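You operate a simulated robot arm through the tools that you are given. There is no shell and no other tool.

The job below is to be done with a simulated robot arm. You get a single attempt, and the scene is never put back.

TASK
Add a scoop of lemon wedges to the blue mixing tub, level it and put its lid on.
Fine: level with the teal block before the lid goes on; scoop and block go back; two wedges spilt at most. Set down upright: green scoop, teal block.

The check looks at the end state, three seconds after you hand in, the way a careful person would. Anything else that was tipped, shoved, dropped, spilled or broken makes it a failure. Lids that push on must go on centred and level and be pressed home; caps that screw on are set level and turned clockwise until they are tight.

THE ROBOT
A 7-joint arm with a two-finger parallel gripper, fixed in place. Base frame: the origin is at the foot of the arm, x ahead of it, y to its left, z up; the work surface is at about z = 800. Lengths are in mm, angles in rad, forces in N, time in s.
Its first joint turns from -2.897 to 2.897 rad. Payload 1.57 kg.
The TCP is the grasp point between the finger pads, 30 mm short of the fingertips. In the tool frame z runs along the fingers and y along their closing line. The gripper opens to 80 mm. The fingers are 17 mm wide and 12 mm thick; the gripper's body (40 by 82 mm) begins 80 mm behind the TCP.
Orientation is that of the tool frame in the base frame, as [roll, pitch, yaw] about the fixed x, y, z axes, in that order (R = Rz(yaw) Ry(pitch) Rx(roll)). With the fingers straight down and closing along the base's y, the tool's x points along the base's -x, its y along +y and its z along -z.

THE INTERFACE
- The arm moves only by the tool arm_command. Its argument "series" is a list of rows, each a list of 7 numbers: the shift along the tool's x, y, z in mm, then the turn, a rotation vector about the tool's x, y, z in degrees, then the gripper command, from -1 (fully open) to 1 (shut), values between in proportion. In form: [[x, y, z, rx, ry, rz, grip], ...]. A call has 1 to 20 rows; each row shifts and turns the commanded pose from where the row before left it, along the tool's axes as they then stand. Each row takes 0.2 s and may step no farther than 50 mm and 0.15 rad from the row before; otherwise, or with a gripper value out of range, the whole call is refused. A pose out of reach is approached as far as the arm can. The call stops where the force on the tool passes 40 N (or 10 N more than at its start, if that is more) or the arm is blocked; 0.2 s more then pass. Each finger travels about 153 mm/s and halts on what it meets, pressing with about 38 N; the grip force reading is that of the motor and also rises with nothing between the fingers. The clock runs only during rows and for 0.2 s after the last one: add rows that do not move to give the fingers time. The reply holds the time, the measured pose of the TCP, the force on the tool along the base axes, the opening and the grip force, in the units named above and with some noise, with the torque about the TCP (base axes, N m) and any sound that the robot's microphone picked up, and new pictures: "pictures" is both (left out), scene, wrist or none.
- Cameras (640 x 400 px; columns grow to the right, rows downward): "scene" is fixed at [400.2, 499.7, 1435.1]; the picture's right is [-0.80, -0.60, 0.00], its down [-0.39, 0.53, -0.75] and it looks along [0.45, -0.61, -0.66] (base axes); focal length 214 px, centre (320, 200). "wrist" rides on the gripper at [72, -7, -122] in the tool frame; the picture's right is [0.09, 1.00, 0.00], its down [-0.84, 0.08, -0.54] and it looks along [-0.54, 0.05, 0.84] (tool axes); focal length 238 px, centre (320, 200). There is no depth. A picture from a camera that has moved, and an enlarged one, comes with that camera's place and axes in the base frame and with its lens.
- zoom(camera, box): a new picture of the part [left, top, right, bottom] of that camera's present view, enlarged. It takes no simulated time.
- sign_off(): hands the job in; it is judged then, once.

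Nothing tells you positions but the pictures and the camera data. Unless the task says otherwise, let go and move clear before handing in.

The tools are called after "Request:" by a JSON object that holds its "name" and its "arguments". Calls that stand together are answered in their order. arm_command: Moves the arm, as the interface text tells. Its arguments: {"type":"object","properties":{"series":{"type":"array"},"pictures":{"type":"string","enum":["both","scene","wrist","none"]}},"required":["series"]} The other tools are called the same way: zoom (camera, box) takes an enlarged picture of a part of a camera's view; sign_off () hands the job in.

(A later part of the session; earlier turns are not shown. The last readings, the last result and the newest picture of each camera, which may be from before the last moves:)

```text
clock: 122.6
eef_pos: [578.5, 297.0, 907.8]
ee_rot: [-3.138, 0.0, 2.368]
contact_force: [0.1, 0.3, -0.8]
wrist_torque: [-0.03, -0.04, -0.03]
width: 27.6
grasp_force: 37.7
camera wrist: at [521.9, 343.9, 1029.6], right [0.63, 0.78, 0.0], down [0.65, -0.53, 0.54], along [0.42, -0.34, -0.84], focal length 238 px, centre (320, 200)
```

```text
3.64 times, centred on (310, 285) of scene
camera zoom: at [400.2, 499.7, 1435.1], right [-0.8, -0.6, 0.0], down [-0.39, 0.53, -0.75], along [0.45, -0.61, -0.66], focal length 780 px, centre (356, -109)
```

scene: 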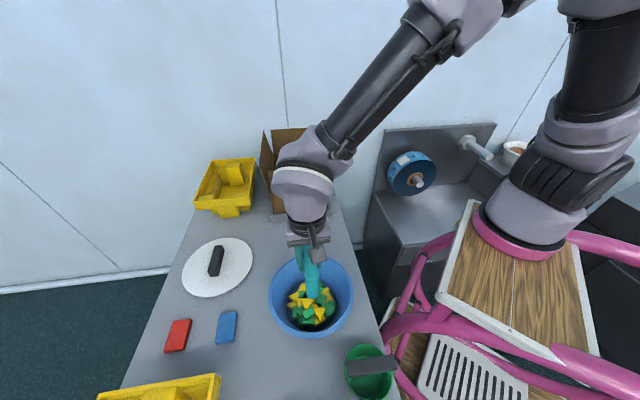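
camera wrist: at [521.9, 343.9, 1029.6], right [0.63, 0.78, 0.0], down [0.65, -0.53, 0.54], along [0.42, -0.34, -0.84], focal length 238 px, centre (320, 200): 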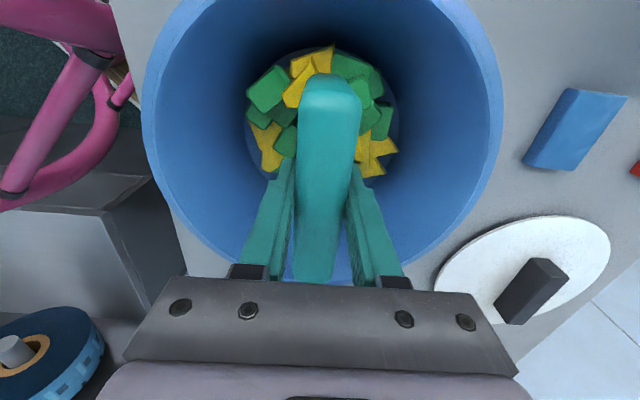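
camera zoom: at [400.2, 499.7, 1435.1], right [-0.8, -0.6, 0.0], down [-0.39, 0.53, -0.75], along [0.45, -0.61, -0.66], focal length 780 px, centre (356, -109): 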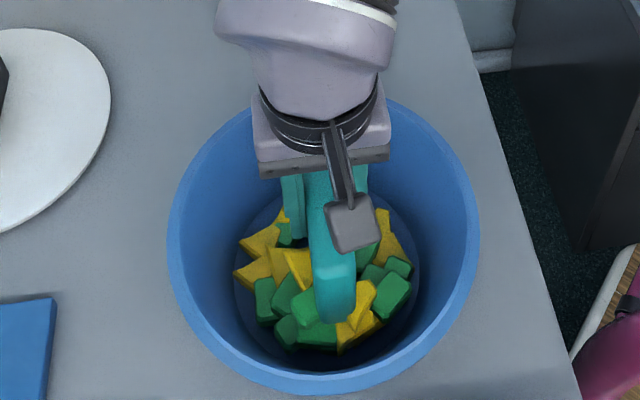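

Request:
{"name": "arm_command", "arguments": {"series": [[0, 0, 4, 0, 0, 0, 1], [0, 0, 0, 0, 0, 0, 1]], "pictures": "none"}}

Request:
{"name": "arm_command", "arguments": {"series": [[0, 0, 4, 0, 0, 0, 1], [0, 0, 0, 0, 0, 0, 1]], "pictures": "none"}}

Request:
{"name": "arm_command", "arguments": {"series": [[0, 0, 4, 0, 0, 0, 1], [0, 0, 0, 0, 0, 0, 1]], "pictures": "wrist"}}

```text
clock: 123.2
eef_pos: [578.4, 295.8, 903.0]
ee_rot: [-3.14, 0.0, 2.368]
contact_force: [-0.7, 0.2, -1.7]
wrist_torque: [0.0, 0.03, -0.01]
width: 27.5
grasp_force: 37.8
```

```text
clock: 123.8
eef_pos: [578.5, 296.7, 899.7]
ee_rot: [-3.139, 0.0, 2.368]
contact_force: [0.3, 0.1, -1.1]
wrist_torque: [-0.02, -0.03, 0.0]
width: 27.8
grasp_force: 37.5
```

```text
clock: 124.4
eef_pos: [578.2, 297.5, 896.0]
ee_rot: [-3.14, 0.0, 2.369]
contact_force: [-0.4, -0.4, -1.7]
wrist_torque: [0.03, 0.01, 0.01]
width: 27.5
grasp_force: 38.0
camera wrist: at [522.0, 344.1, 1017.8], right [0.63, 0.78, 0.0], down [0.65, -0.53, 0.54], along [0.42, -0.34, -0.84], focal length 238 px, centre (320, 200)
```

wrist: 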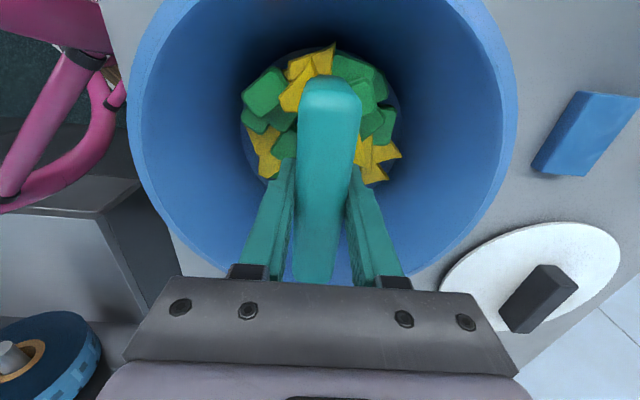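

The block's lower edge is at about z 833 inside the tub with negligible force. I'll sweep it round slowly to spread the high pieces.

Request:
{"name": "arm_command", "arguments": {"series": [[0, 0, 0, 0, 0, -8, 1], [0, 0, 0, 0, 0, -8, 1], [0, 0, 0, 0, 0, -8, 1], [0, 0, 0, 0, 0, -8, 1], [0, 0, 0, 0, 0, -8, 1], [0, 0, 0, 0, 0, -8, 1], [0, 0, 0, 0, 0, -8, 1], [0, 0, 0, 0, 0, -8, 1], [0, 0, 0, 0, 0, -8, 1], [0, 0, 0, 0, 0, -8, 1], [0, 0, 0, 0, 0, -8, 1], [0, 0, 0, 0, 0, -8, 1], [0, 0, 0, 0, 0, 0, 1]], "pictures": "both"}}

Request:
{"name": "zoom", "arguments": {"camera": "scene", "box": [255, 230, 365, 340]}}

```text
clock: 127.2
eef_pos: [578.3, 297.5, 895.3]
ee_rot: [-3.141, -0.001, -2.238]
contact_force: [0.1, 0.1, -1.4]
wrist_torque: [0.02, -0.01, 0.02]
width: 27.5
grasp_force: 37.6
camera wrist: at [538.6, 238.1, 1017.7], right [-0.84, 0.54, 0.0], down [0.46, 0.71, 0.54], along [0.29, 0.45, -0.84], focal length 238 px, centre (320, 200)
```

scene: 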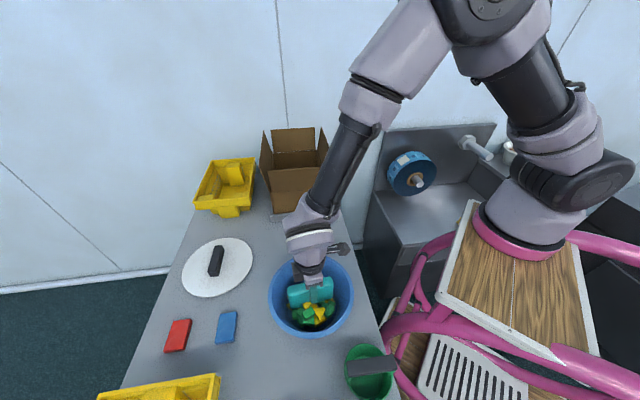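
wrist: 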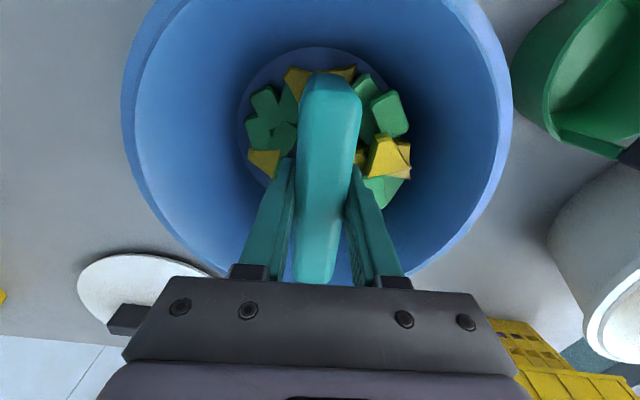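

```text
3.64 times, centred on (310, 285) of scene
camera zoom: at [400.2, 499.7, 1435.1], right [-0.8, -0.6, 0.0], down [-0.39, 0.53, -0.75], along [0.45, -0.61, -0.66], focal length 780 px, centre (356, -109)
```

zoom: 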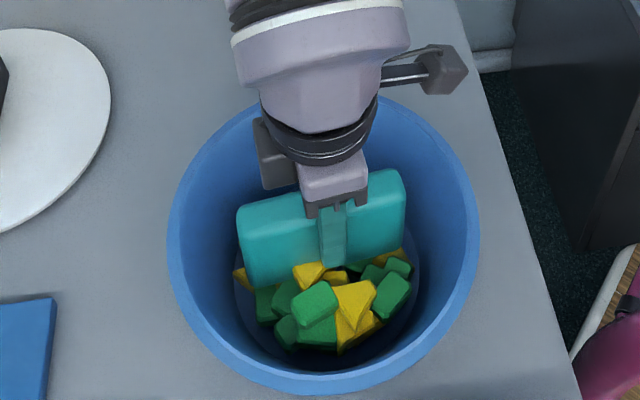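

Request:
{"name": "arm_command", "arguments": {"series": [[0, 0, -25, 0, 0, 0, 1], [0, 28, 0, 0, 0, 0, 1], [0, 0, 12, 0, 0, 0, 1], [0, 0, 12, 0, 0, 0, 1], [0, 0, 3, 0, 0, 0, 1], [0, 0, 0, 0, 0, 0, 1]], "pictures": "none"}}

Request:
{"name": "zoom", "arguments": {"camera": "scene", "box": [255, 230, 365, 340]}}

```text
clock: 128.6
eef_pos: [556.0, 313.9, 893.5]
ee_rot: [3.141, -0.001, -2.239]
contact_force: [-0.2, -0.3, -0.5]
wrist_torque: [0.0, 0.01, -0.01]
width: 27.4
grasp_force: 38.2
```

```text
3.64 times, centred on (310, 285) of scene
camera zoom: at [400.2, 499.7, 1435.1], right [-0.8, -0.6, 0.0], down [-0.39, 0.53, -0.75], along [0.45, -0.61, -0.66], focal length 780 px, centre (356, -109)
```

zoom: 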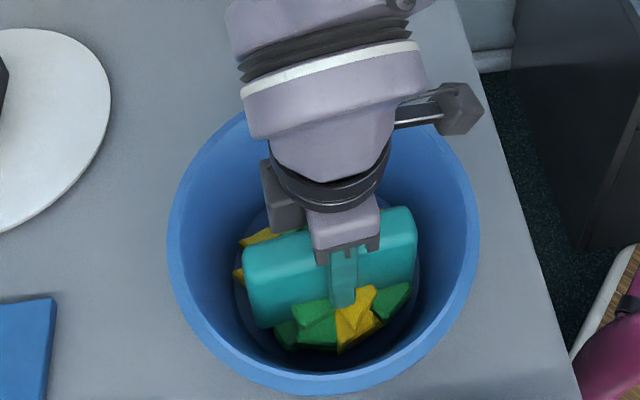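

Request:
{"name": "arm_command", "arguments": {"series": [[0, -14, 0, 0, 0, 0, 1], [0, -14, 0, 0, 0, 0, 1], [0, -14, 0, 0, 0, 0, 1], [0, -14, 0, 0, 0, 0, 1], [0, 14, 0, 0, 0, 0, 1], [0, 14, 0, 0, 0, 0, 1], [0, 0, 0, 0, 0, 8, 1], [0, 0, 0, 0, 0, 8, 1], [0, 0, 0, 0, 0, 8, 1], [0, 0, 0, 0, 0, 8, 1], [0, 0, 0, 0, 0, 8, 1], [0, 0, 0, 0, 0, 8, 1], [0, 0, 0, 0, 0, 8, 1], [0, 0, 0, 0, 0, 8, 1], [0, 0, 0, 0, 0, 8, 1], [0, 0, 0, 0, 0, 8, 1], [0, 0, 0, 0, 0, 8, 1], [0, 0, -30, 0, 0, 0, 1], [0, 0, -40, 0, 0, 0, 1], [0, 0, -40, 0, 0, 0, 1]], "pictures": "both"}}

Request:
{"name": "zoom", "arguments": {"camera": "scene", "box": [255, 240, 365, 350]}}

Request:
{"name": "zoom", "arguments": {"camera": "wrist", "box": [200, 0, 440, 200]}}

```text
clock: 132.8
eef_pos: [577.5, 296.1, 1002.1]
ee_rot: [-3.138, 0.0, 2.509]
contact_force: [-0.7, 0.2, -1.1]
wrist_torque: [-0.03, 0.04, -0.02]
width: 27.7
grasp_force: 37.7
camera wrist: at [515.0, 335.3, 1125.2], right [0.52, 0.86, 0.0], down [0.72, -0.43, 0.54], along [0.46, -0.28, -0.84], focal length 238 px, centre (320, 200)
```

scene: 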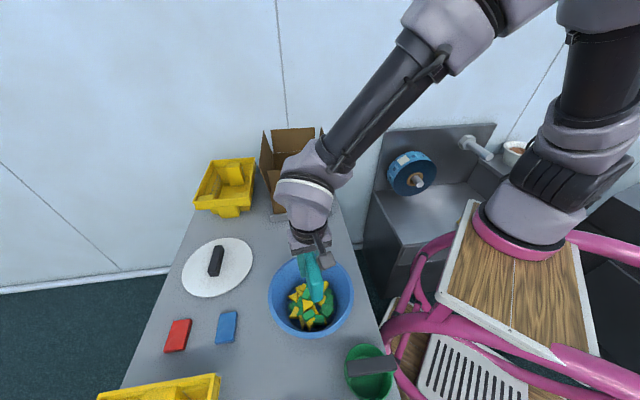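
wrist: 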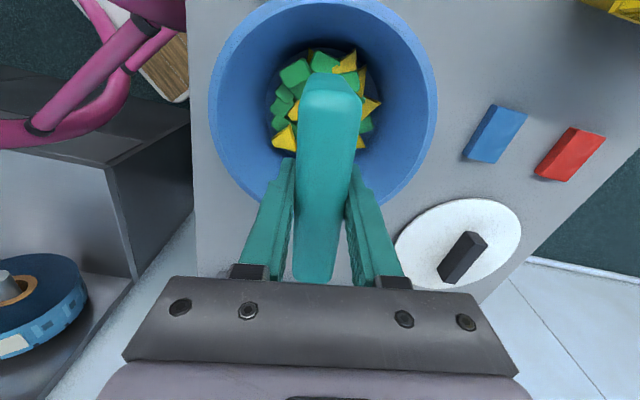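

```text
3.64 times, centred on (310, 295) of scene
camera zoom: at [400.2, 499.7, 1435.1], right [-0.8, -0.6, 0.0], down [-0.39, 0.53, -0.75], along [0.45, -0.61, -0.66], focal length 780 px, centre (356, -146)
```

zoom: 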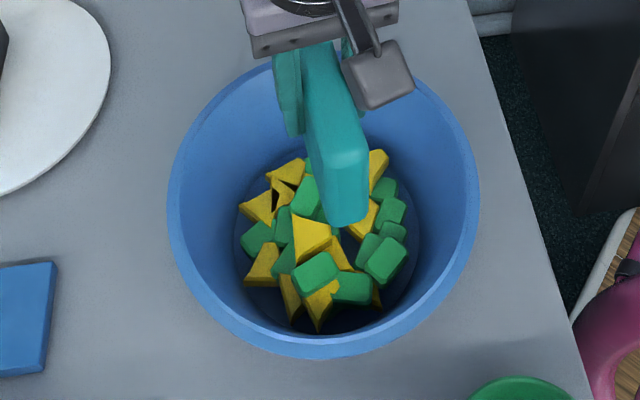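

```text
2.00 times, centred on (320, 100) of wrist
camera zoom: at [515.0, 335.3, 1125.2], right [0.52, 0.86, 0.0], down [0.72, -0.43, 0.54], along [0.46, -0.28, -0.84], focal length 477 px, centre (320, 400)
```

zoom: 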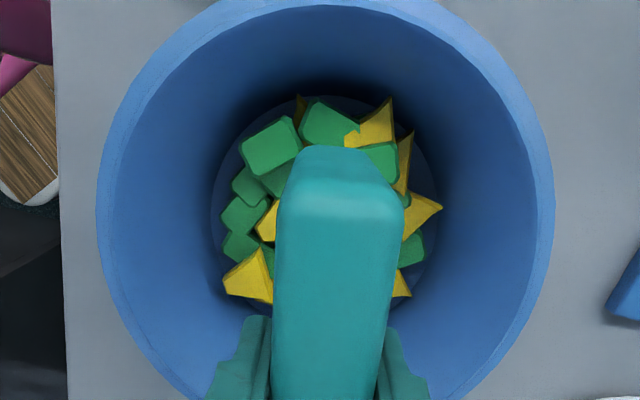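

Request:
{"name": "arm_command", "arguments": {"series": [[40, 0, -10, 0, 0, 0, 1], [40, 0, 0, 0, 0, 0, 1], [40, 0, 0, 0, 0, 0, 1], [0, 0, 0, 0, 0, 0, 1]], "pictures": "wrist"}}

Request:
{"name": "zoom", "arguments": {"camera": "scene", "box": [255, 240, 365, 350]}}

Request:
{"name": "zoom", "arguments": {"camera": "wrist", "box": [220, 60, 440, 260]}}

```text
clock: 133.8
eef_pos: [481.5, 367.1, 1014.1]
ee_rot: [-3.139, 0.0, 2.507]
contact_force: [0.8, -0.3, -1.1]
wrist_torque: [-0.03, 0.03, -0.01]
width: 27.6
grasp_force: 37.7
camera wrist: at [418.8, 406.5, 1135.0], right [0.52, 0.86, 0.0], down [0.72, -0.43, 0.54], along [0.46, -0.28, -0.84], focal length 238 px, centre (320, 200)
```

wrist: 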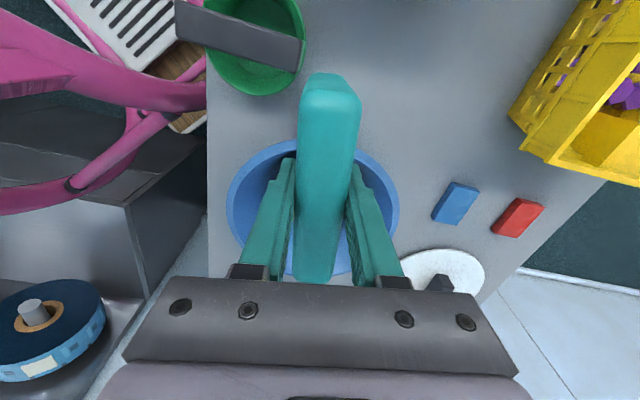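

```text
3.64 times, centred on (310, 295) of scene
camera zoom: at [400.2, 499.7, 1435.1], right [-0.8, -0.6, 0.0], down [-0.39, 0.53, -0.75], along [0.45, -0.61, -0.66], focal length 780 px, centre (356, -146)
```

zoom: 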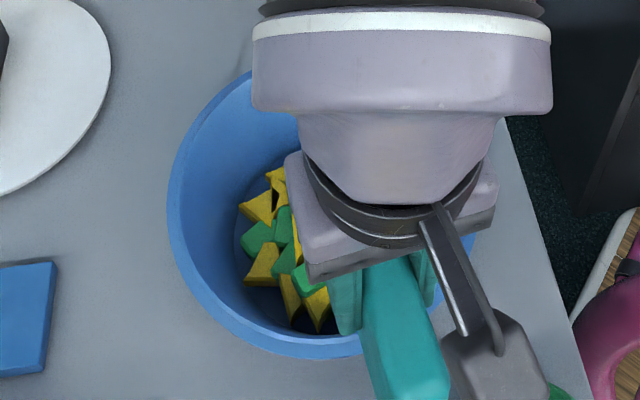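

```text
2.00 times, centred on (330, 160) of wrist
camera zoom: at [418.8, 406.5, 1135.0], right [0.52, 0.86, 0.0], down [0.72, -0.43, 0.54], along [0.46, -0.28, -0.84], focal length 477 px, centre (300, 280)
```

zoom: 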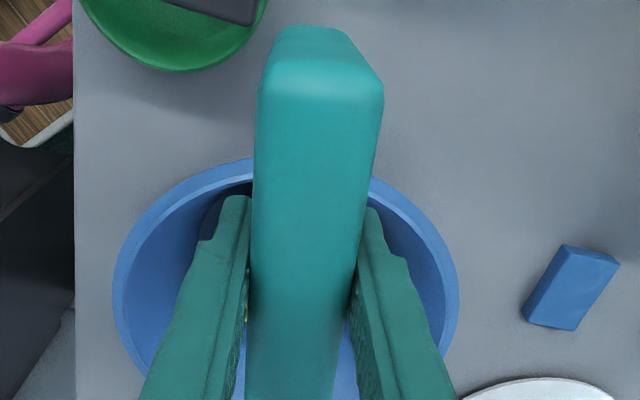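

Request:
{"name": "arm_command", "arguments": {"series": [[-40, 0, -5, 0, 0, 0, 1], [-40, 0, 0, 0, 0, 0, 1], [-40, 0, 0, 0, 0, 0, 1], [-40, 0, 0, 0, 0, 0, 1], [-40, 0, 0, 0, 0, 0, 1], [-45, 0, 0, 0, 0, 0, 1], [0, 0, 0, 0, 0, 0, 1]], "pictures": "wrist"}}

Request:
{"name": "zoom", "arguments": {"camera": "scene", "box": [270, 250, 350, 340]}}

Request:
{"name": "zoom", "arguments": {"camera": "wrist", "box": [220, 0, 440, 120]}}

```text
clock: 135.4
eef_pos: [678.7, 221.9, 1017.9]
ee_rot: [-3.14, -0.004, 2.508]
contact_force: [-0.2, 0.1, -1.3]
wrist_torque: [0.0, 0.02, -0.01]
width: 27.8
grasp_force: 37.8
camera wrist: at [616.5, 261.9, 1139.8], right [0.52, 0.86, 0.0], down [0.72, -0.43, 0.54], along [0.46, -0.28, -0.84], focal length 238 px, centre (320, 200)
```

wrist: 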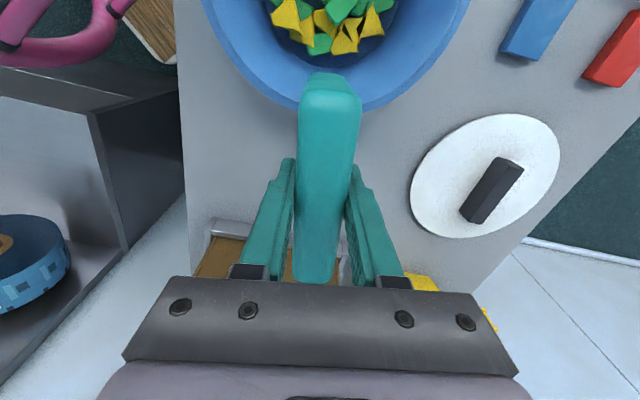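

```text
4.44 times, centred on (310, 295) of scene
camera zoom: at [400.2, 499.7, 1435.1], right [-0.8, -0.6, 0.0], down [-0.39, 0.53, -0.75], along [0.45, -0.61, -0.66], focal length 953 px, centre (364, -222)
```

zoom: 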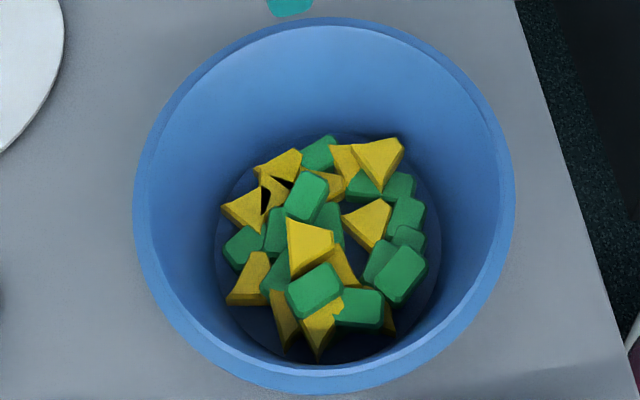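

```text
2.91 times, centred on (330, 60) of wrist
camera zoom: at [616.5, 261.9, 1139.8], right [0.52, 0.86, 0.0], down [0.72, -0.43, 0.54], along [0.46, -0.28, -0.84], focal length 693 px, centre (291, 607)
```

zoom: 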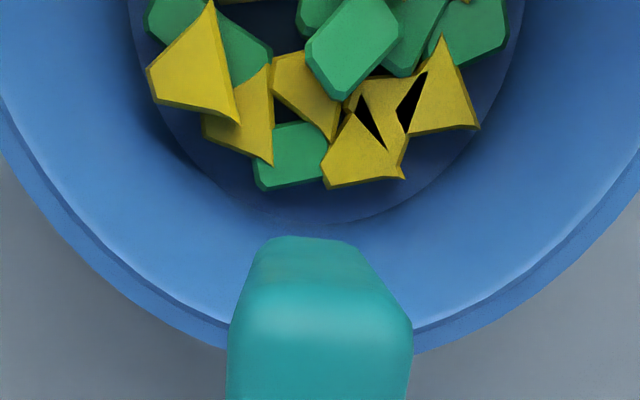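

The contents are mostly spread, with about five pieces still on top of others and gaps near the edge. I'll do another sweep a bit lower.

Request:
{"name": "arm_command", "arguments": {"series": [[41.7, 0.3, 0, 0, 0, 0, 1], [41.7, 0.3, 0, 0, 0, 0, 1], [41.7, 0.3, 0, 0, 0, 0, 1], [0, 0, 45, 0, 0, 0, 1], [0, 0, 45, 0, 0, 0, 1], [0, 0, 25, 0, 0, 0, 1], [0, 0, 8, 0, 0, 0, 1], [0, 0, 4, 0, 0, 0, 1], [0, 0, 0, 0, 0, 0, 1]], "pictures": "none"}}

Request:
{"name": "arm_command", "arguments": {"series": [[0, 0, 0, 0, 0, -8, 1], [0, 0, 0, 0, 0, -8, 1], [0, 0, 0, 0, 0, -8, 1], [0, 0, 0, 0, 0, -8, 1], [0, 0, 0, 0, 0, -8, 1], [0, 0, 0, 0, 0, -8, 1], [0, 0, 0, 0, 0, -8, 1], [0, 0, 0, 0, 0, -8, 1], [0, 0, 0, 0, 0, -8, 1], [0, 0, 0, 0, 0, -8, 1], [0, 0, 0, 0, 0, -8, 1], [0, 0, 0, 0, 0, -8, 1], [0, 0, 0, 0, 0, -8, 1], [0, 0, 0, 0, 0, -8, 1], [0, 0, 0, 0, 0, -8, 1], [0, 0, 0, 0, 0, -8, 1], [0, 0, 0, 0, 0, -8, 1], [0, 0, 0, 0, 0, -8, 1], [0, 0, 0, 0, 0, -8, 1], [0, 0, 0, 0, 0, -8, 1]], "pictures": "both"}}

Request:
{"name": "zoom", "arguments": {"camera": "scene", "box": [265, 240, 355, 340]}}

```text
clock: 137.4
eef_pos: [579.4, 297.1, 890.7]
ee_rot: [-3.139, 0.001, 2.508]
contact_force: [-0.3, -0.4, -1.6]
wrist_torque: [0.0, 0.0, 0.02]
width: 27.6
grasp_force: 37.7
```

```text
clock: 141.6
eef_pos: [578.0, 296.6, 891.3]
ee_rot: [3.14, 0.001, -0.98]
contact_force: [0.4, 0.5, -0.9]
wrist_torque: [0.02, 0.01, 0.0]
width: 27.7
grasp_force: 38.0
camera wrist: at [623.5, 243.2, 1013.4], right [-0.78, -0.63, 0.0], down [-0.53, 0.65, 0.54], along [-0.34, 0.42, -0.84], focal length 238 px, centre (320, 200)
```

scene: 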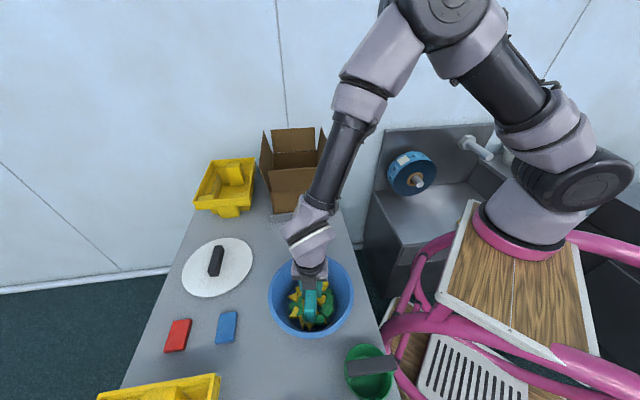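
wrist: 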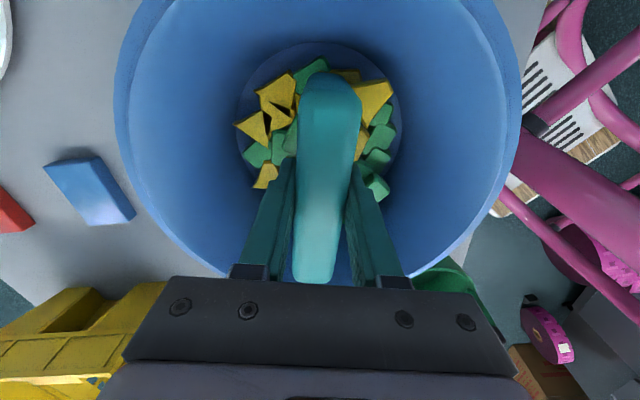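

```text
4.00 times, centred on (310, 290) of scene
camera zoom: at [400.2, 499.7, 1435.1], right [-0.8, -0.6, 0.0], down [-0.39, 0.53, -0.75], along [0.45, -0.61, -0.66], focal length 858 px, centre (360, -160)
```

zoom: 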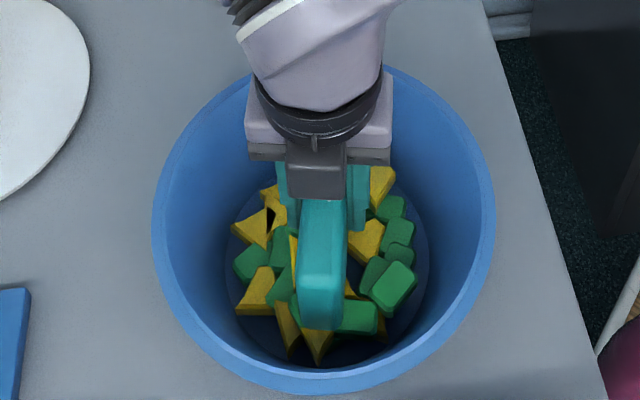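

Request:
{"name": "arm_command", "arguments": {"series": [[0, 11, 2, 0, 0, 0, 1], [0, 11, 0, 0, 0, 0, 1], [0, -11, 0, 0, 0, 0, 1], [0, -11, 0, 0, 0, 0, 1], [0, -11, 0, 0, 0, 0, 1], [0, -11, 0, 0, 0, 0, 1], [0, 11, 0, 0, 0, 0, 1], [0, 11, 0, 0, 0, 0, 1], [0, 0, 0, 0, 0, 8, 1], [0, 0, 0, 0, 0, 8, 1], [0, 0, 0, 0, 0, 8, 1], [0, 0, 0, 0, 0, 8, 1], [0, 0, 0, 0, 0, 8, 1], [0, 0, 0, 0, 0, 8, 1], [0, 0, 0, 0, 0, 8, 1], [0, 0, 0, 0, 0, 8, 1], [0, 0, 0, 0, 0, 8, 1], [0, 0, 0, 0, 0, 8, 1], [0, 0, 0, 0, 0, 8, 1]], "pictures": "none"}}

Request:
{"name": "arm_command", "arguments": {"series": [[0, 11, 0, 0, 0, 0, 1], [0, 11, 0, 0, 0, 0, 1], [0, -11, 0, 0, 0, 0, 1], [0, -11, 0, 0, 0, 0, 1], [0, -11, 0, 0, 0, 0, 1], [0, -11, 0, 0, 0, 0, 1], [0, 11, 0, 0, 0, 0, 1], [0, 11, 0, 0, 0, 0, 1], [0, 0, -30, 0, 0, 0, 1], [0, 0, -45, 0, 0, 0, 1], [0, 0, -50, 0, 0, 0, 1]], "pictures": "wrist"}}

```text
clock: 145.6
eef_pos: [578.9, 297.7, 889.9]
ee_rot: [3.14, -0.002, -2.519]
contact_force: [-0.8, 0.5, -0.9]
wrist_torque: [-0.01, 0.01, -0.02]
width: 27.8
grasp_force: 38.0
```

```text
clock: 148.0
eef_pos: [579.2, 297.7, 1013.6]
ee_rot: [3.141, -0.005, -2.519]
contact_force: [-0.1, -0.4, -1.7]
wrist_torque: [-0.02, 0.01, -0.01]
width: 27.4
grasp_force: 38.0
camera wrist: at [523.9, 252.1, 1135.6], right [-0.66, 0.75, 0.0], down [0.64, 0.55, 0.54], along [0.41, 0.35, -0.84], focal length 238 px, centre (320, 200)
```

wrist: 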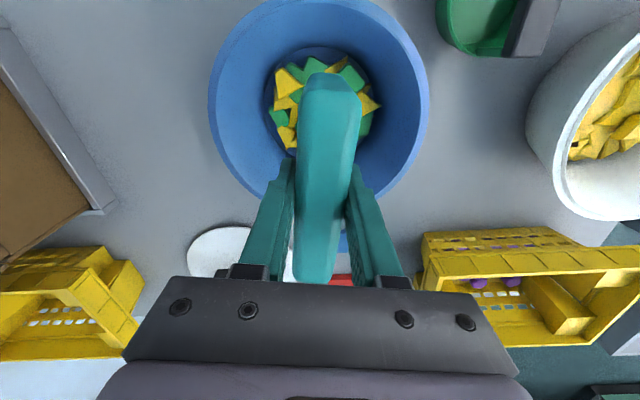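

Request:
{"name": "arm_command", "arguments": {"series": [[-12.5, -39.7, 0, 0, 0, 0, 1], [-12.5, -39.7, 0, 0, 0, 0, 1], [-12.5, -39.7, 0, 0, 0, 0, 1], [0, 0, 0, 0, 0, 0, 1]], "pictures": "wrist"}}

Request:
{"name": "zoom", "arguments": {"camera": "scene", "box": [270, 250, 350, 340]}}

Request:
{"name": "zoom", "arguments": {"camera": "wrist", "box": [280, 0, 640, 180]}}

```text
clock: 149.0
eef_pos: [678.1, 222.3, 1014.6]
ee_rot: [3.141, -0.002, -2.518]
contact_force: [-0.5, -0.4, -1.1]
wrist_torque: [0.0, -0.02, 0.04]
width: 27.6
grasp_force: 37.7
camera wrist: at [624.3, 176.4, 1137.0], right [-0.66, 0.75, 0.0], down [0.64, 0.55, 0.54], along [0.41, 0.35, -0.84], focal length 238 px, centre (320, 200)
```

wrist: 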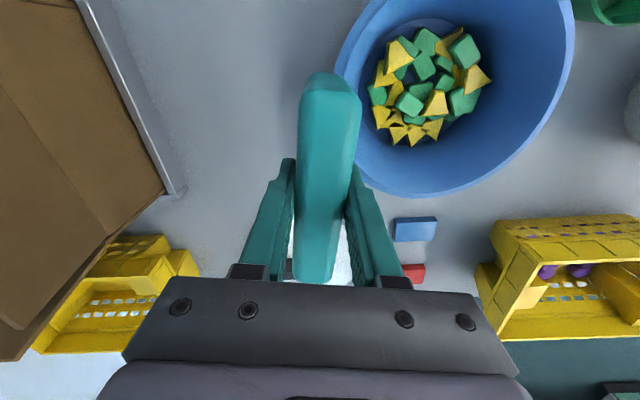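

```text
4.44 times, centred on (310, 295) of scene
camera zoom: at [400.2, 499.7, 1435.1], right [-0.8, -0.6, 0.0], down [-0.39, 0.53, -0.75], along [0.45, -0.61, -0.66], focal length 953 px, centre (364, -222)
```

zoom: 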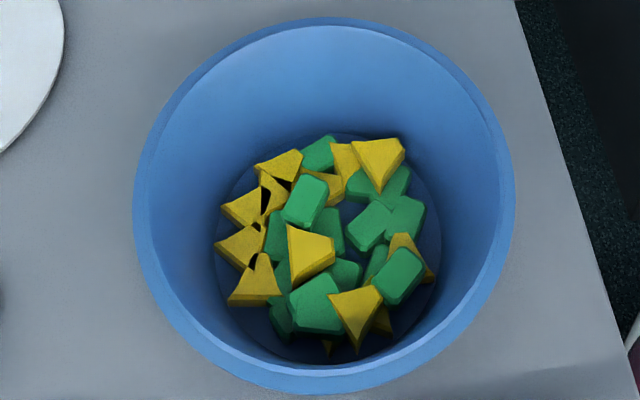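

```text
1.78 times, centred on (460, 90) of wrist
camera zoom: at [624.3, 176.4, 1137.0], right [-0.66, 0.75, 0.0], down [0.64, 0.55, 0.54], along [0.41, 0.35, -0.84], focal length 424 px, centre (71, 396)
```

zoom: 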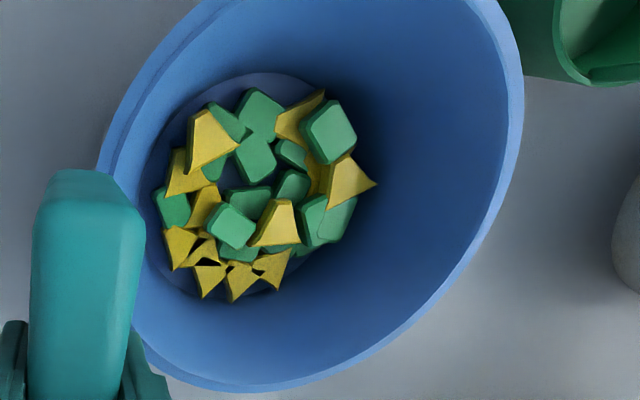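

It's close to level, with only a few pieces on top of others. One more lower pass should settle those into the gaps.

Request:
{"name": "arm_command", "arguments": {"series": [[12.5, 39.7, 0, 0, 0, 0, 1], [12.5, 39.7, 0, 0, 0, 0, 1], [12.5, 39.7, 0, 0, 0, 0, 1], [0, 0, 45, 0, 0, 0, 1], [0, 0, 45, 0, 0, 0, 1], [0, 0, 25, 0, 0, 0, 1], [0, 0, 8, 0, 0, 0, 1], [0, 0, 4, 0, 0, 0, 1], [0, 0, 2, 0, 0, 0, 1], [0, 0, 0, 0, 0, 0, 1]], "pictures": "none"}}

Request:
{"name": "arm_command", "arguments": {"series": [[0, 0, 0, 0, 0, 8, 1], [0, 0, 0, 0, 0, 8, 1], [0, 0, 0, 0, 0, 8, 1], [0, 0, 0, 0, 0, 8, 1], [0, 0, 0, 0, 0, 8, 1], [0, 0, 0, 0, 0, 8, 1], [0, 0, 0, 0, 0, 8, 1], [0, 0, 0, 0, 0, 8, 1], [0, 0, 0, 0, 0, 8, 1], [0, 0, 0, 0, 0, -8, 1], [0, 0, 0, 0, 0, -8, 1], [0, 0, 0, 0, 0, -8, 1], [0, 0, 0, 0, 0, -8, 1], [0, 0, 0, 0, 0, -8, 1], [0, 0, 0, 0, 0, -8, 1], [0, 0, 0, 0, 0, -8, 1], [0, 0, 0, 0, 0, -8, 1], [0, 0, 0, 0, 0, -8, 1], [0, 0, 0, 0, 0, -8, 1]], "pictures": "none"}}

Request:
{"name": "arm_command", "arguments": {"series": [[0, 0, 0, 0, 0, -8, 1], [0, 0, 0, 0, 0, -8, 1], [0, 0, 0, 0, 0, -8, 1], [0, 0, 0, 0, 0, -8, 1], [0, 0, 0, 0, 0, -8, 1], [0, 0, 0, 0, 0, -8, 1], [0, 0, 0, 0, 0, -8, 1], [0, 0, 0, 0, 0, -8, 1], [0, 0, 0, 0, 0, -8, 1], [0, 0, 0, 0, 0, -8, 1], [0, 0, 0, 0, 0, -8, 1], [0, 0, 0, 0, 0, 0, 1]], "pictures": "wrist"}}

Request:
{"name": "zoom", "arguments": {"camera": "scene", "box": [265, 240, 355, 340]}}

```text
clock: 151.2
eef_pos: [577.9, 297.0, 885.9]
ee_rot: [3.141, 0.0, -2.519]
contact_force: [0.1, -0.4, -0.4]
wrist_torque: [-0.01, -0.03, 0.01]
width: 27.6
grasp_force: 37.9
```

```text
clock: 155.2
eef_pos: [578.8, 297.4, 886.0]
ee_rot: [3.141, -0.002, -2.378]
contact_force: [0.9, 0.1, -1.2]
wrist_torque: [-0.01, -0.01, -0.03]
width: 27.6
grasp_force: 37.7
```

```text
clock: 157.8
eef_pos: [579.4, 298.2, 885.3]
ee_rot: [-3.142, 0.0, -0.843]
contact_force: [0.6, -0.3, -0.7]
wrist_torque: [-0.02, 0.01, -0.01]
width: 27.4
grasp_force: 37.8
camera wrist: at [631.3, 250.0, 1007.3], right [-0.68, -0.73, 0.0], down [-0.61, 0.57, 0.54], along [-0.4, 0.37, -0.84], focal length 238 px, centre (320, 200)
```

wrist: 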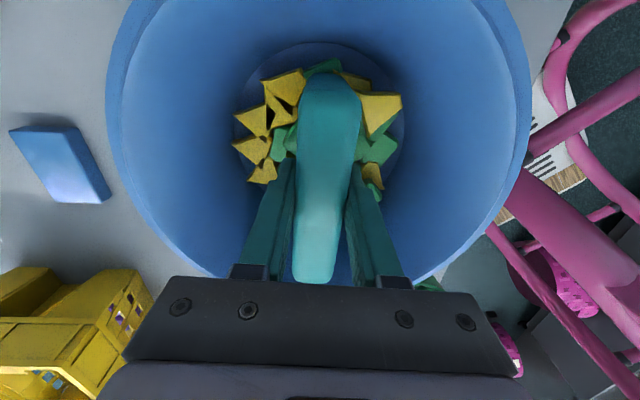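

```text
4.00 times, centred on (310, 290) of scene
camera zoom: at [400.2, 499.7, 1435.1], right [-0.8, -0.6, 0.0], down [-0.39, 0.53, -0.75], along [0.45, -0.61, -0.66], focal length 858 px, centre (360, -160)
```

zoom: 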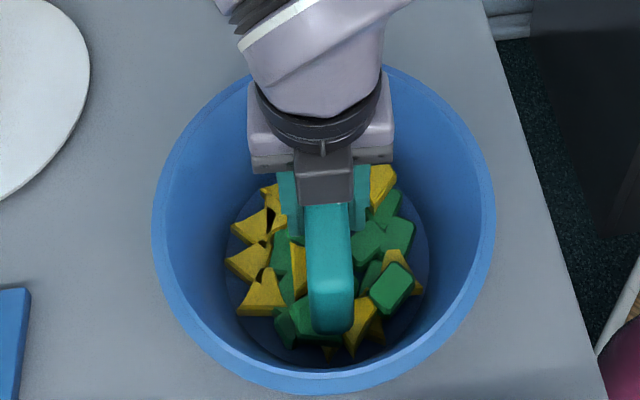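

Request:
{"name": "arm_command", "arguments": {"series": [[0, 11, 0, 0, 0, 0, 1], [0, 11, 0, 0, 0, 0, 1], [0, -11, 0, 0, 0, 0, 1], [0, -11, 0, 0, 0, 0, 1], [0, -11, 0, 0, 0, 0, 1], [0, -11, 0, 0, 0, 0, 1], [0, 11, 0, 0, 0, 0, 1], [0, 11, 0, 0, 0, 0, 1], [0, 0, -30, 0, 0, 0, 1], [0, 0, -50, 0, 0, 0, 1], [0, 0, -50, 0, 0, 0, 1], [41, 11.5, 0, 0, 0, 0, 1], [41, 11.5, 0, 0, 0, 0, 1], [41, 11.5, 0, 0, 0, 0, 1], [0, 0, 0, 0, 0, 0, 1]], "pictures": "wrist"}}

Request:
{"name": "zoom", "arguments": {"camera": "scene", "box": [270, 250, 350, 340]}}

Request:
{"name": "zoom", "arguments": {"camera": "wrist", "box": [200, 0, 440, 160]}}

```text
clock: 161.0
eef_pos: [635.2, 181.7, 1014.7]
ee_rot: [3.141, -0.001, -0.843]
contact_force: [0.1, 0.2, -1.4]
wrist_torque: [0.0, 0.0, 0.01]
width: 27.5
grasp_force: 37.5
camera wrist: at [688.2, 134.8, 1137.8], right [-0.68, -0.73, 0.0], down [-0.61, 0.57, 0.54], along [-0.4, 0.37, -0.84], focal length 238 px, centre (320, 200)
```

wrist: 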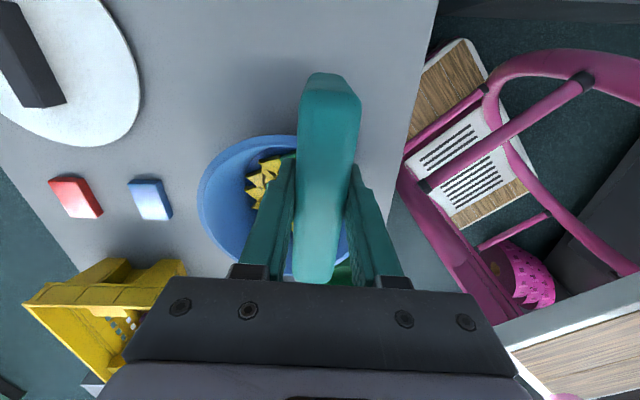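

```text
4.44 times, centred on (310, 295) of scene
camera zoom: at [400.2, 499.7, 1435.1], right [-0.8, -0.6, 0.0], down [-0.39, 0.53, -0.75], along [0.45, -0.61, -0.66], focal length 953 px, centre (364, -222)
```

zoom: 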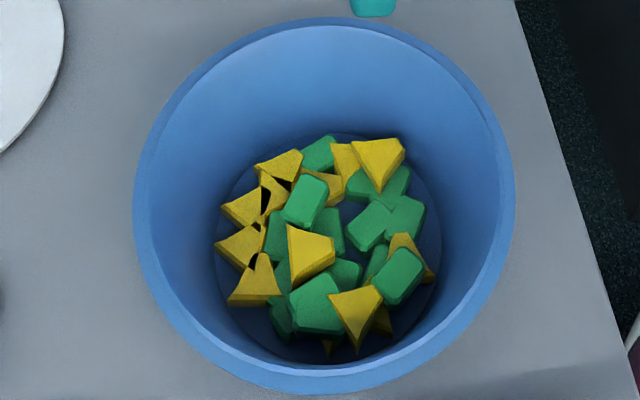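

```text
2.50 times, centred on (320, 80) of wrist
camera zoom: at [688.2, 134.8, 1137.8], right [-0.68, -0.73, 0.0], down [-0.61, 0.57, 0.54], along [-0.4, 0.37, -0.84], focal length 596 px, centre (320, 500)
```

zoom: 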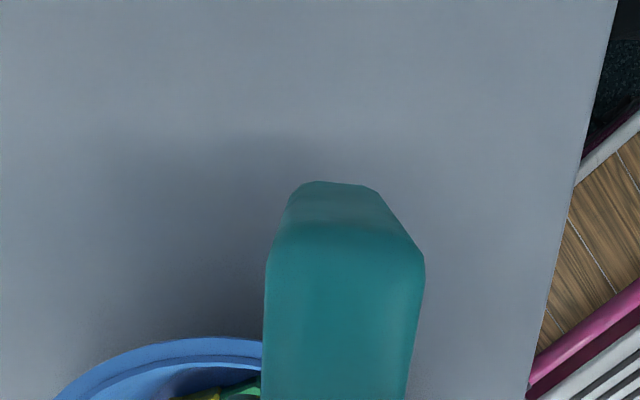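

The contents didn't move during the last pass, so everything now lies flat below the block's edge at about z 822. I'll return the block to its place, turning back to the original grasp direction first.

Request:
{"name": "arm_command", "arguments": {"series": [[0, 0, 0, 0, 0, 8, 1], [0, 0, 0, 0, 0, 8, 1], [0, 0, 0, 0, 0, 8, 1], [0, 0, 0, 0, 0, 8, 1], [0, 0, 0, 0, 0, 8, 1], [0, 0, 0, 0, 0, 8, 1], [0, 0, 0, 0, 0, 8, 1], [0, 0, 0, 0, 0, 8, 1], [0, 0, 0, 0, 0, 8, 1], [0, 0, 0, 0, 0, 8, 1], [0, 0, 0, 0, 0, 8, 1], [0, 0, 0, 0, 0, 8, 1], [0, 0, 0, 0, 0, 8, 1], [0, 0, 0, 0, 0, 8, 1], [0, 0, 0, 0, 0, 8, 1], [0, 0, 0, 0, 0, 8, 1], [0, 0, 0, 0, 0, 8, 1], [0, 0, 0, 0, 0, 8, 1], [0, 0, 0, 0, 0, 8, 1], [0, 0, 0, 0, 0, 8, 1]], "pictures": "none"}}

Request:
{"name": "arm_command", "arguments": {"series": [[0, 0, 0, 0, 0, 8, 1], [0, 0, 0, 0, 0, 8, 1], [0, 0, 0, 0, 0, 0, 1]], "pictures": "both"}}

Request:
{"name": "zoom", "arguments": {"camera": "wrist", "box": [200, 0, 440, 200]}}

```text
clock: 165.2
eef_pos: [634.8, 182.7, 1015.8]
ee_rot: [-3.139, 0.0, 2.643]
contact_force: [0.0, -0.1, -0.6]
wrist_torque: [0.01, 0.01, -0.01]
width: 27.4
grasp_force: 38.0
```

```text
clock: 166.0
eef_pos: [635.5, 183.3, 1016.0]
ee_rot: [-3.14, 0.0, 2.368]
contact_force: [-0.2, 0.6, -1.4]
wrist_torque: [0.0, 0.03, -0.02]
width: 27.2
grasp_force: 38.0
camera wrist: at [578.6, 230.0, 1137.6], right [0.63, 0.78, 0.0], down [0.65, -0.53, 0.54], along [0.42, -0.34, -0.84], focal length 238 px, centre (320, 200)
```

scene: 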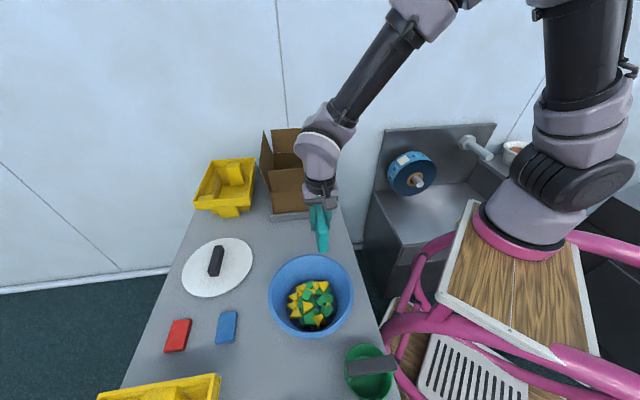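
wrist: 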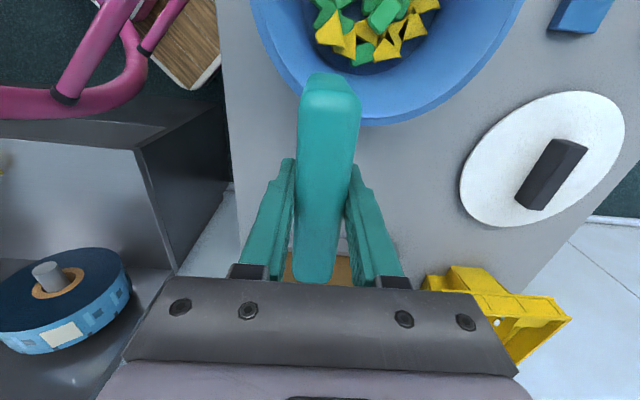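

```text
2.00 times, centred on (320, 100) of wrist
camera zoom: at [578.6, 230.0, 1137.6], right [0.63, 0.78, 0.0], down [0.65, -0.53, 0.54], along [0.42, -0.34, -0.84], focal length 477 px, centre (320, 400)
```

zoom: 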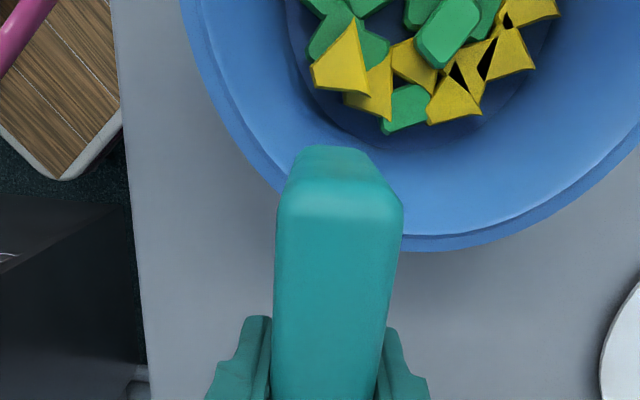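

Request:
{"name": "arm_command", "arguments": {"series": [[-29.2, -16.3, 0, 0, 0, 0, 1], [-29.2, -16.3, 0, 0, 0, 0, 1], [-29.2, -16.3, 0, 0, 0, 0, 1], [0, 0, 45, 0, 0, 0, 1], [0, 0, 45, 0, 0, 0, 1], [0, 0, 40, 0, 0, 0, 1], [0, 0, 15, 0, 0, 0, 1], [0, 0, 0, 0, 0, 0, 1]], "pictures": "both"}}

```text
clock: 167.8
eef_pos: [664.4, 87.1, 871.6]
ee_rot: [-3.139, 0.001, 2.366]
contact_force: [-0.6, 0.5, 0.0]
wrist_torque: [0.01, -0.01, 0.0]
width: 27.4
grasp_force: 38.0
camera wrist: at [607.1, 133.7, 992.5], right [0.63, 0.78, 0.0], down [0.65, -0.53, 0.54], along [0.42, -0.34, -0.84], focal length 238 px, centre (320, 200)
```

scene: 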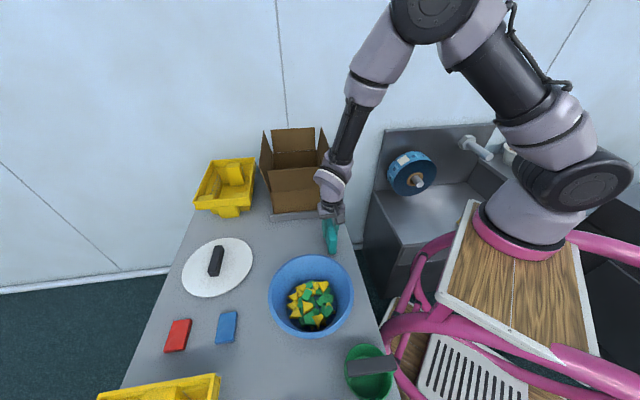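
wrist: 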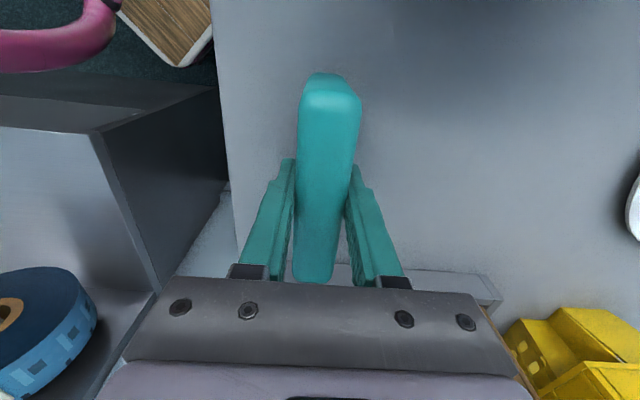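

Request:
{"name": "arm_command", "arguments": {"series": [[0, 0, 5, 0, 0, 0, 1], [0, 0, 3, 0, 0, 0, 1], [0, 0, 1, 0, 0, 0, 1], [0, 0, 0, 0, 0, 0, 1]], "pictures": "none"}}

```text
clock: 168.8
eef_pos: [663.1, 88.0, 862.7]
ee_rot: [3.14, 0.001, 2.368]
contact_force: [-4.1, -1.6, 37.5]
wrist_torque: [-0.12, 0.11, -0.01]
width: 27.5
grasp_force: 37.5
```

The block is firmly on the table. I'll ease off, open and rise straight up.

Request:
{"name": "arm_command", "arguments": {"series": [[0, 0, -1, 0, 0, 0, 1], [0, 0, 0, 0, 0, 0, 0.2], [0, 0, 0, 0, 0, 0, -0.3], [0, 0, 0, 0, 0, 0, -0.3], [0, 0, -15, 0, 0, 0, -0.3], [0, 0, -30, 0, 0, 0, -0.3], [0, 0, -45, 0, 0, 0, -0.3], [0, 0, -45, 0, 0, 0, -0.3], [0, 0, -45, 0, 0, 0, -0.3], [0, 0, -45, 0, 0, 0, -0.3]], "pictures": "both"}}

Request:
{"name": "zoom", "arguments": {"camera": "scene", "box": [290, 190, 370, 270]}}

Request:
{"name": "zoom", "arguments": {"camera": "wrist", "box": [440, 0, 640, 200]}}

```text
clock: 171.0
eef_pos: [665.4, 86.8, 1087.5]
ee_rot: [-3.141, -0.001, 2.368]
contact_force: [0.6, -0.6, -0.3]
wrist_torque: [0.04, 0.04, -0.02]
width: 52.1
grasp_force: 0.1
camera wrist: at [607.9, 134.0, 1209.4], right [0.63, 0.78, 0.0], down [0.65, -0.53, 0.54], along [0.42, -0.34, -0.84], focal length 238 px, centre (320, 200)
```

scene: 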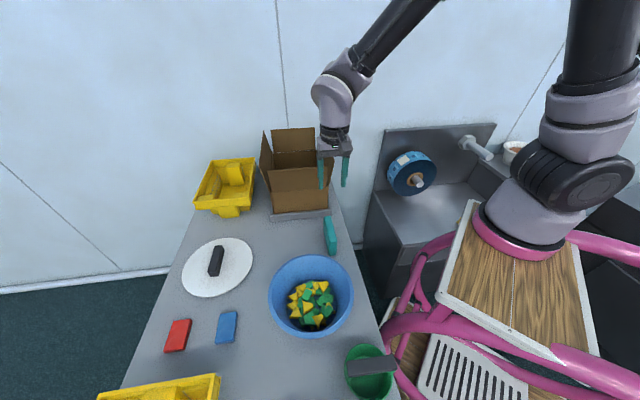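
wrist: 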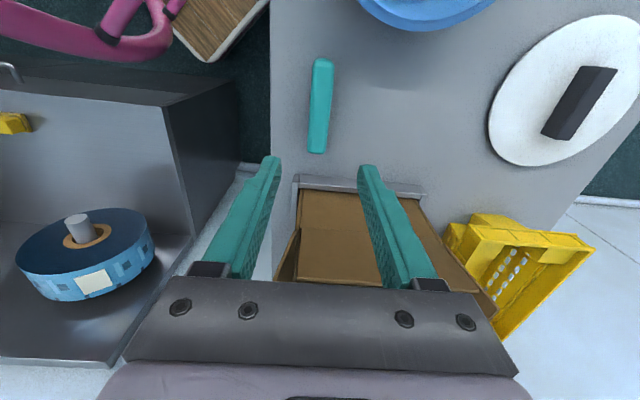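

```text
5.00 times, centred on (330, 230) of scene
camera zoom: at [400.2, 499.7, 1435.1], right [-0.8, -0.6, 0.0], down [-0.39, 0.53, -0.75], along [0.45, -0.61, -0.66], focal length 1072 px, centre (270, 50)
```

zoom: 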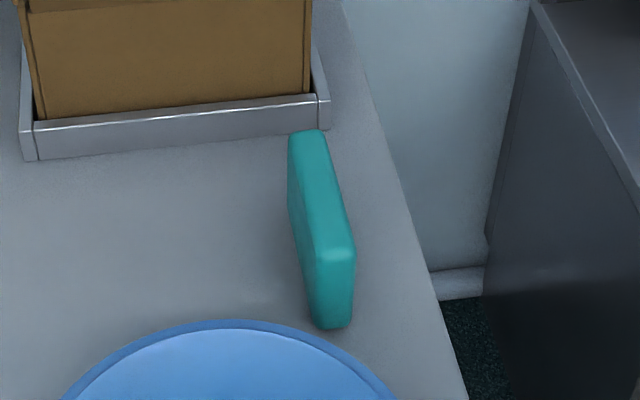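

```text
2.00 times, centred on (540, 100) of wrist
camera zoom: at [607.9, 134.0, 1209.4], right [0.63, 0.78, 0.0], down [0.65, -0.53, 0.54], along [0.42, -0.34, -0.84], focal length 477 px, centre (-120, 400)
```

zoom: 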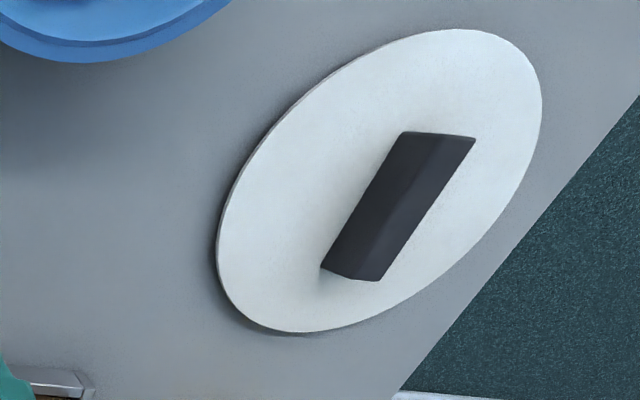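

The block is back exactly where it stood, upright. Before fetching the lid I'll measure the tub's rim precisely from above.

Request:
{"name": "arm_command", "arguments": {"series": [[41.8, 17.9, -2.5, 0, 0, 0, -0.3], [41.8, 17.9, -2.5, 0, 0, 0, -0.3], [41.8, 17.9, -2.5, 0, 0, 0, -0.3], [41.8, 17.9, -2.5, 0, 0, 0, -0.3], [41.8, 17.9, -2.5, 0, 0, 0, -0.3], [0, 0, 0, 0, 0, 0, -0.3], [0, 0, 0, 0, 0, 0, -0.3]], "pictures": "both"}}

Request:
{"name": "zoom", "arguments": {"camera": "wrist", "box": [220, 20, 420, 200]}}

Request:
{"name": "zoom", "arguments": {"camera": "wrist", "box": [400, 120, 580, 280]}}

```text
clock: 172.6
eef_pos: [576.1, 297.9, 1100.0]
ee_rot: [-3.141, 0.001, 2.368]
contact_force: [-0.9, 0.4, 0.2]
wrist_torque: [0.02, 0.01, 0.0]
width: 51.9
grasp_force: 0.1
camera wrist: at [519.8, 344.9, 1221.9], right [0.63, 0.78, 0.0], down [0.65, -0.53, 0.54], along [0.42, -0.34, -0.84], focal length 238 px, centre (320, 200)
```

scene: 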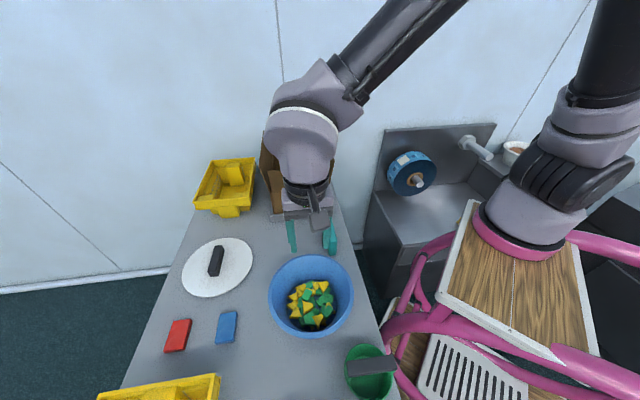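
wrist: 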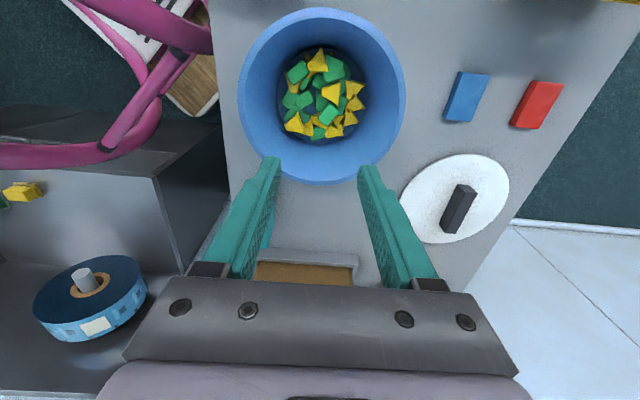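

```text
2.22 times, centred on (320, 110) of wrist
camera zoom: at [519.8, 344.9, 1221.9], right [0.63, 0.78, 0.0], down [0.65, -0.53, 0.54], along [0.42, -0.34, -0.84], focal length 530 px, centre (320, 400)
```

zoom: 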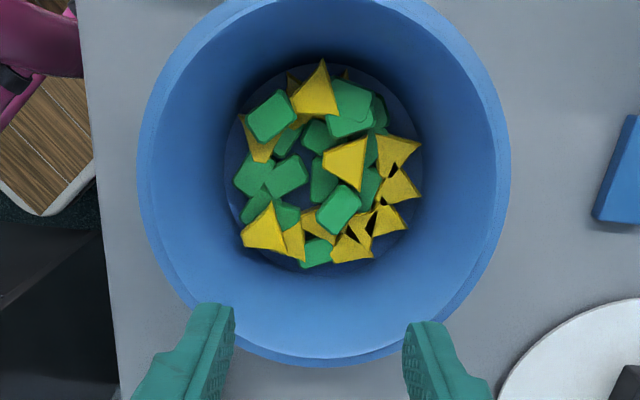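

```text
2.50 times, centred on (490, 200) of wrist
camera zoom: at [519.8, 344.9, 1221.9], right [0.63, 0.78, 0.0], down [0.65, -0.53, 0.54], along [0.42, -0.34, -0.84], focal length 596 px, centre (-105, 200)
```

zoom: 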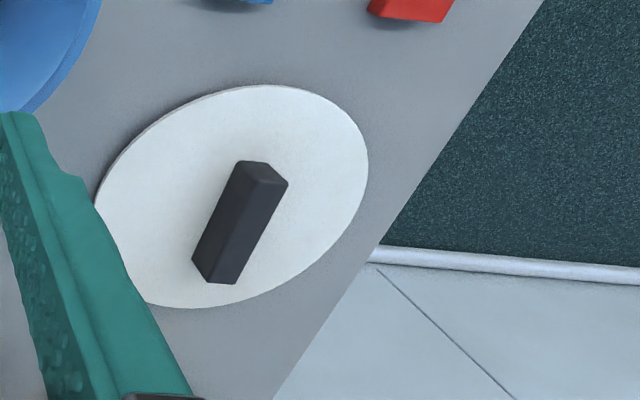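

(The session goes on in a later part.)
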